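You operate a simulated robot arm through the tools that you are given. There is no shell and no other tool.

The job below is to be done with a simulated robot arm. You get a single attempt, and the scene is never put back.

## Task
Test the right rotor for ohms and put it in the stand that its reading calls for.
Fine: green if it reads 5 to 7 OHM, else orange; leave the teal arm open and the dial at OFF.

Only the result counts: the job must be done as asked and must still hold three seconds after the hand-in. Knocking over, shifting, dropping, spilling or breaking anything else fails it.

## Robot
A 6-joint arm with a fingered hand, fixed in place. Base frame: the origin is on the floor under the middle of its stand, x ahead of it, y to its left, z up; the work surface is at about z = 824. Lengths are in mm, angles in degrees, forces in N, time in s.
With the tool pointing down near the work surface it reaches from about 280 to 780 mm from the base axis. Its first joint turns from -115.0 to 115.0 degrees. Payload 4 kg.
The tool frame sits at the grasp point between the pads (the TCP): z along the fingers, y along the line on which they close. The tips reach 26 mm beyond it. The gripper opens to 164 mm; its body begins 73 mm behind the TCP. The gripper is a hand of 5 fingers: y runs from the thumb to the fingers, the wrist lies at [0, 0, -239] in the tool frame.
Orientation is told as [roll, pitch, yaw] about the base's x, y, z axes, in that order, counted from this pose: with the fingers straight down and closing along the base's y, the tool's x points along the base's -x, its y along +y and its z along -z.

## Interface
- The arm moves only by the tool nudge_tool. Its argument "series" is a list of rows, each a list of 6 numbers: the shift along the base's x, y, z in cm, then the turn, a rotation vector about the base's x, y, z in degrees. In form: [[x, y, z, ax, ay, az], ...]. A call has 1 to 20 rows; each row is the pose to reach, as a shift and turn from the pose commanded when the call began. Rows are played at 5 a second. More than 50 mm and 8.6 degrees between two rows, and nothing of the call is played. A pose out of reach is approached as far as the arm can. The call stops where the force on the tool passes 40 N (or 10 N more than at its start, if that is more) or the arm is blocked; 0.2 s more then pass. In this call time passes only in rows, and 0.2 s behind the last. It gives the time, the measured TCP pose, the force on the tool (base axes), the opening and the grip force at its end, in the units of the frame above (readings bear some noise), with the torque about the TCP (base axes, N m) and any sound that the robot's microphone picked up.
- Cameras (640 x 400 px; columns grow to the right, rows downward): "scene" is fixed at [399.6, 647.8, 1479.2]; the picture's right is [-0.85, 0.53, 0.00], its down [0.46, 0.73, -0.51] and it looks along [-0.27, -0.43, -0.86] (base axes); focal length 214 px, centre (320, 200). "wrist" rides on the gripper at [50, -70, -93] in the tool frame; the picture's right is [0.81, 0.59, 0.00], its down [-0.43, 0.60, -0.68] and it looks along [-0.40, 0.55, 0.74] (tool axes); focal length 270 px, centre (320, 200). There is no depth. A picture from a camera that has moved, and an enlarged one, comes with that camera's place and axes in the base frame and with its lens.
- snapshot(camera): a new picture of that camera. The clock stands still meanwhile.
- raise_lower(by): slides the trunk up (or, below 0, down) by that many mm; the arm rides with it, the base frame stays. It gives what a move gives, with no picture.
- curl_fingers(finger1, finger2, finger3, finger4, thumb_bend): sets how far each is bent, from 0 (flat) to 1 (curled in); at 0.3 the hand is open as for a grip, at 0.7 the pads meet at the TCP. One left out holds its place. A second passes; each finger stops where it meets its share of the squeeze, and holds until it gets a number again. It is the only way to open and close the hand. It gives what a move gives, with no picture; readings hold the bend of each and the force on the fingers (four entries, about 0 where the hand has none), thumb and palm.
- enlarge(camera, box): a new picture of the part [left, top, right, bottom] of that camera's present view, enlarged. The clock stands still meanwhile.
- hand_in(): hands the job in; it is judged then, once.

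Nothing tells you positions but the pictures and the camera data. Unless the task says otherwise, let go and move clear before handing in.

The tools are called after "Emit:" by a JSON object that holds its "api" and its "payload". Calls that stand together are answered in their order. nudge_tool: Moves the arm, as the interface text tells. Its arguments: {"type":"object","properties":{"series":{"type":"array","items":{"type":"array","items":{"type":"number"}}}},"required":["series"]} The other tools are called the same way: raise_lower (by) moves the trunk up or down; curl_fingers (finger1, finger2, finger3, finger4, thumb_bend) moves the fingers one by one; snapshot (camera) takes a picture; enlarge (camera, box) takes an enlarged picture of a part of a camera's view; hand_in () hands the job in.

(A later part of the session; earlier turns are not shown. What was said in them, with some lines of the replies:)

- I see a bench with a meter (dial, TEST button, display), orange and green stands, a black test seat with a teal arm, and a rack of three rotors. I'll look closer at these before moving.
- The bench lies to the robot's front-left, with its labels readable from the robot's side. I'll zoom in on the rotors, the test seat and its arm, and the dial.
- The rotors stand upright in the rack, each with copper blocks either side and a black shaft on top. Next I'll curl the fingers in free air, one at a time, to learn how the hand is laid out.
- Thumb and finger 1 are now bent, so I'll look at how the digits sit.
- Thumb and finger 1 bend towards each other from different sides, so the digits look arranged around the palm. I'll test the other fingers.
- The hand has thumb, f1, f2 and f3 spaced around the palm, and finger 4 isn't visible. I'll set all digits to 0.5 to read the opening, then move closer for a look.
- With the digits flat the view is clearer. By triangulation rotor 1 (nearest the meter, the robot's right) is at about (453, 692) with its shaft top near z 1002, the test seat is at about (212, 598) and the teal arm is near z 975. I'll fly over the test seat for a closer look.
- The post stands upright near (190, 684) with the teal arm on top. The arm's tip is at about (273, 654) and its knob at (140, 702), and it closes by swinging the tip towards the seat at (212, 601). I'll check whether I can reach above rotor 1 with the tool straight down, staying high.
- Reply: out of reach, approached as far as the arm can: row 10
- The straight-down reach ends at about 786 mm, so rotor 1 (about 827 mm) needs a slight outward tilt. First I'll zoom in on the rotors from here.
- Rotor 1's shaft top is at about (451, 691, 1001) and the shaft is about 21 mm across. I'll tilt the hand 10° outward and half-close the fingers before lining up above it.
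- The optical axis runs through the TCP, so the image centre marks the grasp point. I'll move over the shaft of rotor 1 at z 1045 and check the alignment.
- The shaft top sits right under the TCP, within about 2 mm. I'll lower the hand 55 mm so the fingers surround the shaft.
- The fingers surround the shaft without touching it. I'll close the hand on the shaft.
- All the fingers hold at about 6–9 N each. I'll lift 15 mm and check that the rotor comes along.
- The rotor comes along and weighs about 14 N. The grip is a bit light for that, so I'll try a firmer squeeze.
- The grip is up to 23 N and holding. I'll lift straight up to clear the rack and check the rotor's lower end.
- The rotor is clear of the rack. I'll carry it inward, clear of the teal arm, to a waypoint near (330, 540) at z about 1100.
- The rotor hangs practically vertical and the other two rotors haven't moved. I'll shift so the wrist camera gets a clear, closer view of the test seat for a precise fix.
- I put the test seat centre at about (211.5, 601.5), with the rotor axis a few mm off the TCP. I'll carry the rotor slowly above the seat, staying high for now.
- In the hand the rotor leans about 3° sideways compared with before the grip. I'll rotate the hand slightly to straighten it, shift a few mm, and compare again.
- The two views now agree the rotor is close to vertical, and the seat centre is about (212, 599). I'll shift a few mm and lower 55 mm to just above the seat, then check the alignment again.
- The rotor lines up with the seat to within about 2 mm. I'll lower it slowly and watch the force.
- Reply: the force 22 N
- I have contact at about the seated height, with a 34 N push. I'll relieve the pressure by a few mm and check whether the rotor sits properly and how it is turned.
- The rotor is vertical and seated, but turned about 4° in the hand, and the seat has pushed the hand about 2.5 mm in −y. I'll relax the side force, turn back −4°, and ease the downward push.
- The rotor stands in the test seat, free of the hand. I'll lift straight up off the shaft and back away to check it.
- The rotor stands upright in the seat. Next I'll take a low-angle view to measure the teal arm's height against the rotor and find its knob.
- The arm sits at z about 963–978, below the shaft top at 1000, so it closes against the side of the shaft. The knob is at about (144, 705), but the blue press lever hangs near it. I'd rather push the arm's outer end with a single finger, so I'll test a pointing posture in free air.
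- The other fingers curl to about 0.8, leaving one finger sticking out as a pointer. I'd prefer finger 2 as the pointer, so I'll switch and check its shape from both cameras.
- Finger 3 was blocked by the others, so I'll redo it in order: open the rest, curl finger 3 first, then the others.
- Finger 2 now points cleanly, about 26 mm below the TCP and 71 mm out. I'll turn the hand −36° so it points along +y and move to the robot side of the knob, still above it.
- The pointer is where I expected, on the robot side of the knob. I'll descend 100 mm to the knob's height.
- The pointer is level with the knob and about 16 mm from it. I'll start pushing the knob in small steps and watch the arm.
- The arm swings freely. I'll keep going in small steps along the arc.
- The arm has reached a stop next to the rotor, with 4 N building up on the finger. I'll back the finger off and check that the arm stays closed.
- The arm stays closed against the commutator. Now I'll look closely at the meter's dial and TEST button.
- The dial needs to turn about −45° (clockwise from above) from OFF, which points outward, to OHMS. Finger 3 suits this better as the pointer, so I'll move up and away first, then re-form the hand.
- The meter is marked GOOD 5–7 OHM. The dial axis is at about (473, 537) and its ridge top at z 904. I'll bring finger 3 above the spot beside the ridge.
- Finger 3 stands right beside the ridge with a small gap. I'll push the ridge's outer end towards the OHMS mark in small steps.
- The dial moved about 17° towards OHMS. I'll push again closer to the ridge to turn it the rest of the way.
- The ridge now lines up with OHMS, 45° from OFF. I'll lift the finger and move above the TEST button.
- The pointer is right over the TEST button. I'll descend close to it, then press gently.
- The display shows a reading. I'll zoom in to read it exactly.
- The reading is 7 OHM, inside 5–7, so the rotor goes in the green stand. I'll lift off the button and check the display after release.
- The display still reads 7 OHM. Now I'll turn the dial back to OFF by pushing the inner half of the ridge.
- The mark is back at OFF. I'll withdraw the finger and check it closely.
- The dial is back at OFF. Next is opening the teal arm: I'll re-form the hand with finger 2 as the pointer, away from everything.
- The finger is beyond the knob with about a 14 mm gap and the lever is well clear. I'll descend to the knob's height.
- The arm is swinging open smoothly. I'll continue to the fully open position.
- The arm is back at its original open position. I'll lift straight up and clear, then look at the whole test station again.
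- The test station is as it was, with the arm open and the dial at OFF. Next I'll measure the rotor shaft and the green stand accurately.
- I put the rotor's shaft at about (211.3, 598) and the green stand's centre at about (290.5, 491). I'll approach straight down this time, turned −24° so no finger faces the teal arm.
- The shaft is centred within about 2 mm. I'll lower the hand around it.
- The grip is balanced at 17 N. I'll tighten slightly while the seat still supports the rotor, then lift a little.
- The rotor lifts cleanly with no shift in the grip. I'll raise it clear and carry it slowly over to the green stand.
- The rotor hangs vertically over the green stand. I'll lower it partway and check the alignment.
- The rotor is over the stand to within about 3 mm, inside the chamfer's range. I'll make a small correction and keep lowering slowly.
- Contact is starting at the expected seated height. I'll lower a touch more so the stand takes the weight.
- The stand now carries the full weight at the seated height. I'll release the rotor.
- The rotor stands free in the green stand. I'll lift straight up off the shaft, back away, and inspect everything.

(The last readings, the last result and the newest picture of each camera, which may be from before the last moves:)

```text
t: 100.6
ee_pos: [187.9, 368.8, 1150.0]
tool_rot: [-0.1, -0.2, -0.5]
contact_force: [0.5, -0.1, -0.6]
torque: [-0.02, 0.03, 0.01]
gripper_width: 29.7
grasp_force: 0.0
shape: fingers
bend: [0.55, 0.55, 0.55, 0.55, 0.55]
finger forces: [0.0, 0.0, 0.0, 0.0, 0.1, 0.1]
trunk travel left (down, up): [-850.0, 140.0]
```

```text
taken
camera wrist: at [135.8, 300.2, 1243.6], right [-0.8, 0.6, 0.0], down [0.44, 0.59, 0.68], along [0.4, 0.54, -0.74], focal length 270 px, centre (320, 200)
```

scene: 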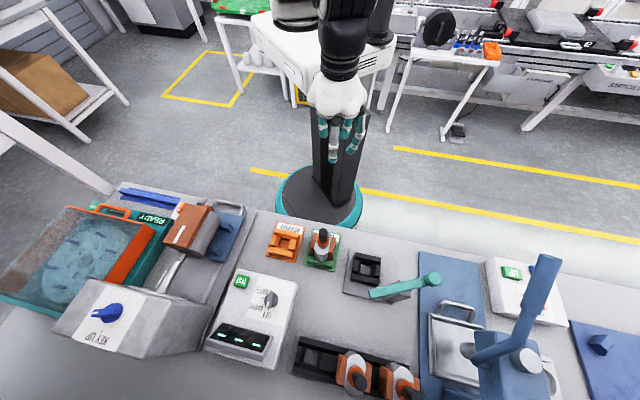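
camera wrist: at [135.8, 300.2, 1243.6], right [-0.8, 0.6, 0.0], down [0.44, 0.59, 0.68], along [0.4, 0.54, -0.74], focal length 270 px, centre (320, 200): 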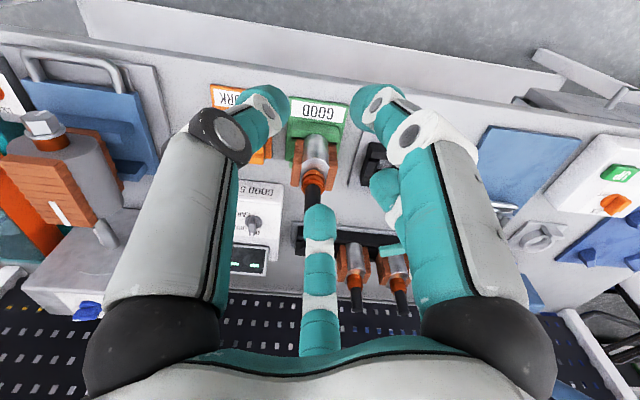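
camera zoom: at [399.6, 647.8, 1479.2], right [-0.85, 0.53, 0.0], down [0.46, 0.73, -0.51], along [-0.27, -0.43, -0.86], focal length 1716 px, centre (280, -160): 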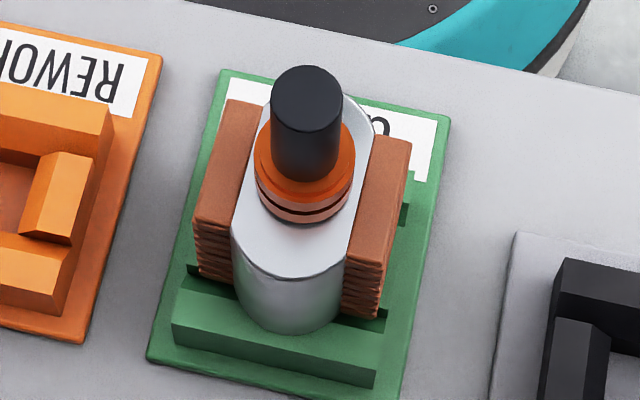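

The rotor is upright in the green stand, the dial is at OFF and the display is blank again. Last, I'll compare the teal arm and the dial with the starting picture.

Emit:
{"api": "enlarge", "payload": {"camera": "scene", "box": [335, 240, 445, 310]}}

Emit:
{"api": "enlarge", "payload": {"camera": "scene", "box": [200, 260, 320, 370]}}

Emit:
{"api": "enlarge", "payload": {"camera": "scene", "box": [280, 325, 430, 400]}}

```text
5.71 times, centred on (390, 275) of scene
camera zoom: at [399.6, 647.8, 1479.2], right [-0.85, 0.53, 0.0], down [0.46, 0.73, -0.51], along [-0.27, -0.43, -0.86], focal length 1226 px, centre (-80, -229)
```

zoom: 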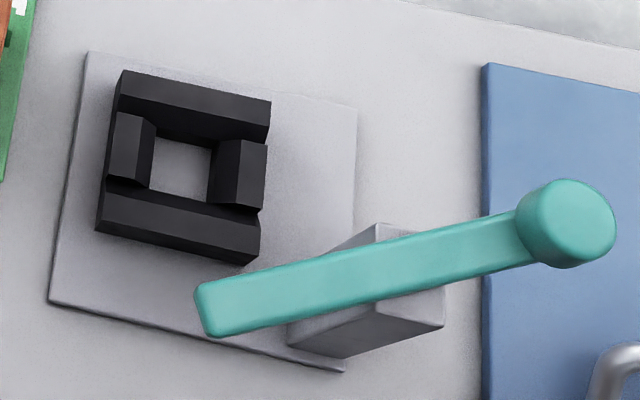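

```text
3.64 times, centred on (260, 315) of scene
camera zoom: at [399.6, 647.8, 1479.2], right [-0.85, 0.53, 0.0], down [0.46, 0.73, -0.51], along [-0.27, -0.43, -0.86], focal length 780 px, centre (538, -218)
```

zoom: 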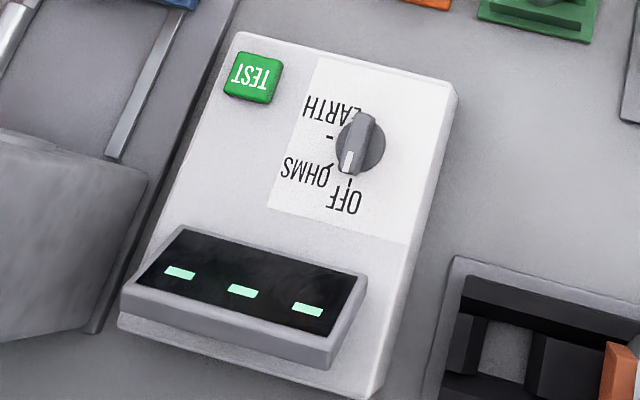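

```text
4.27 times, centred on (355, 362) of scene
camera zoom: at [399.6, 647.8, 1479.2], right [-0.85, 0.53, 0.0], down [0.46, 0.73, -0.51], along [-0.27, -0.43, -0.86], focal length 915 px, centre (171, -493)
```

zoom: 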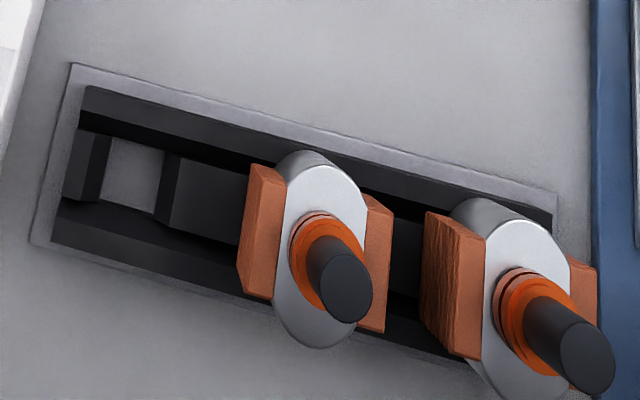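

The teal arm and dial match the starting picture (open and OFF). The other two rotors haven't moved, and the tested rotor (7 OHM) stands in the green GOOD stand with the hand clear. I'm handing in.

Emit:
{"api": "hand_in", "payload": {}}

```text
The job is handed in.
```

The right rotor read 7 OHM, which is inside 5 to 7, so I put it in the green GOOD stand and handed the job in.

- **Which rotor:** I took "right" from the robot's side, where the labels read upright. That is the rotor nearest the meter. From the camera's side, right would have been the rotor at the other end.
- **Placement:** the rotor stands upright in the green stand, and the hand is clear of it.
- **Test station:** the teal arm is open and the dial is at OFF, both matching the starting picture. The display is back to dashes.
- **Everything else:** the other two rotors are where they started, and I saw nothing knocked or shifted.
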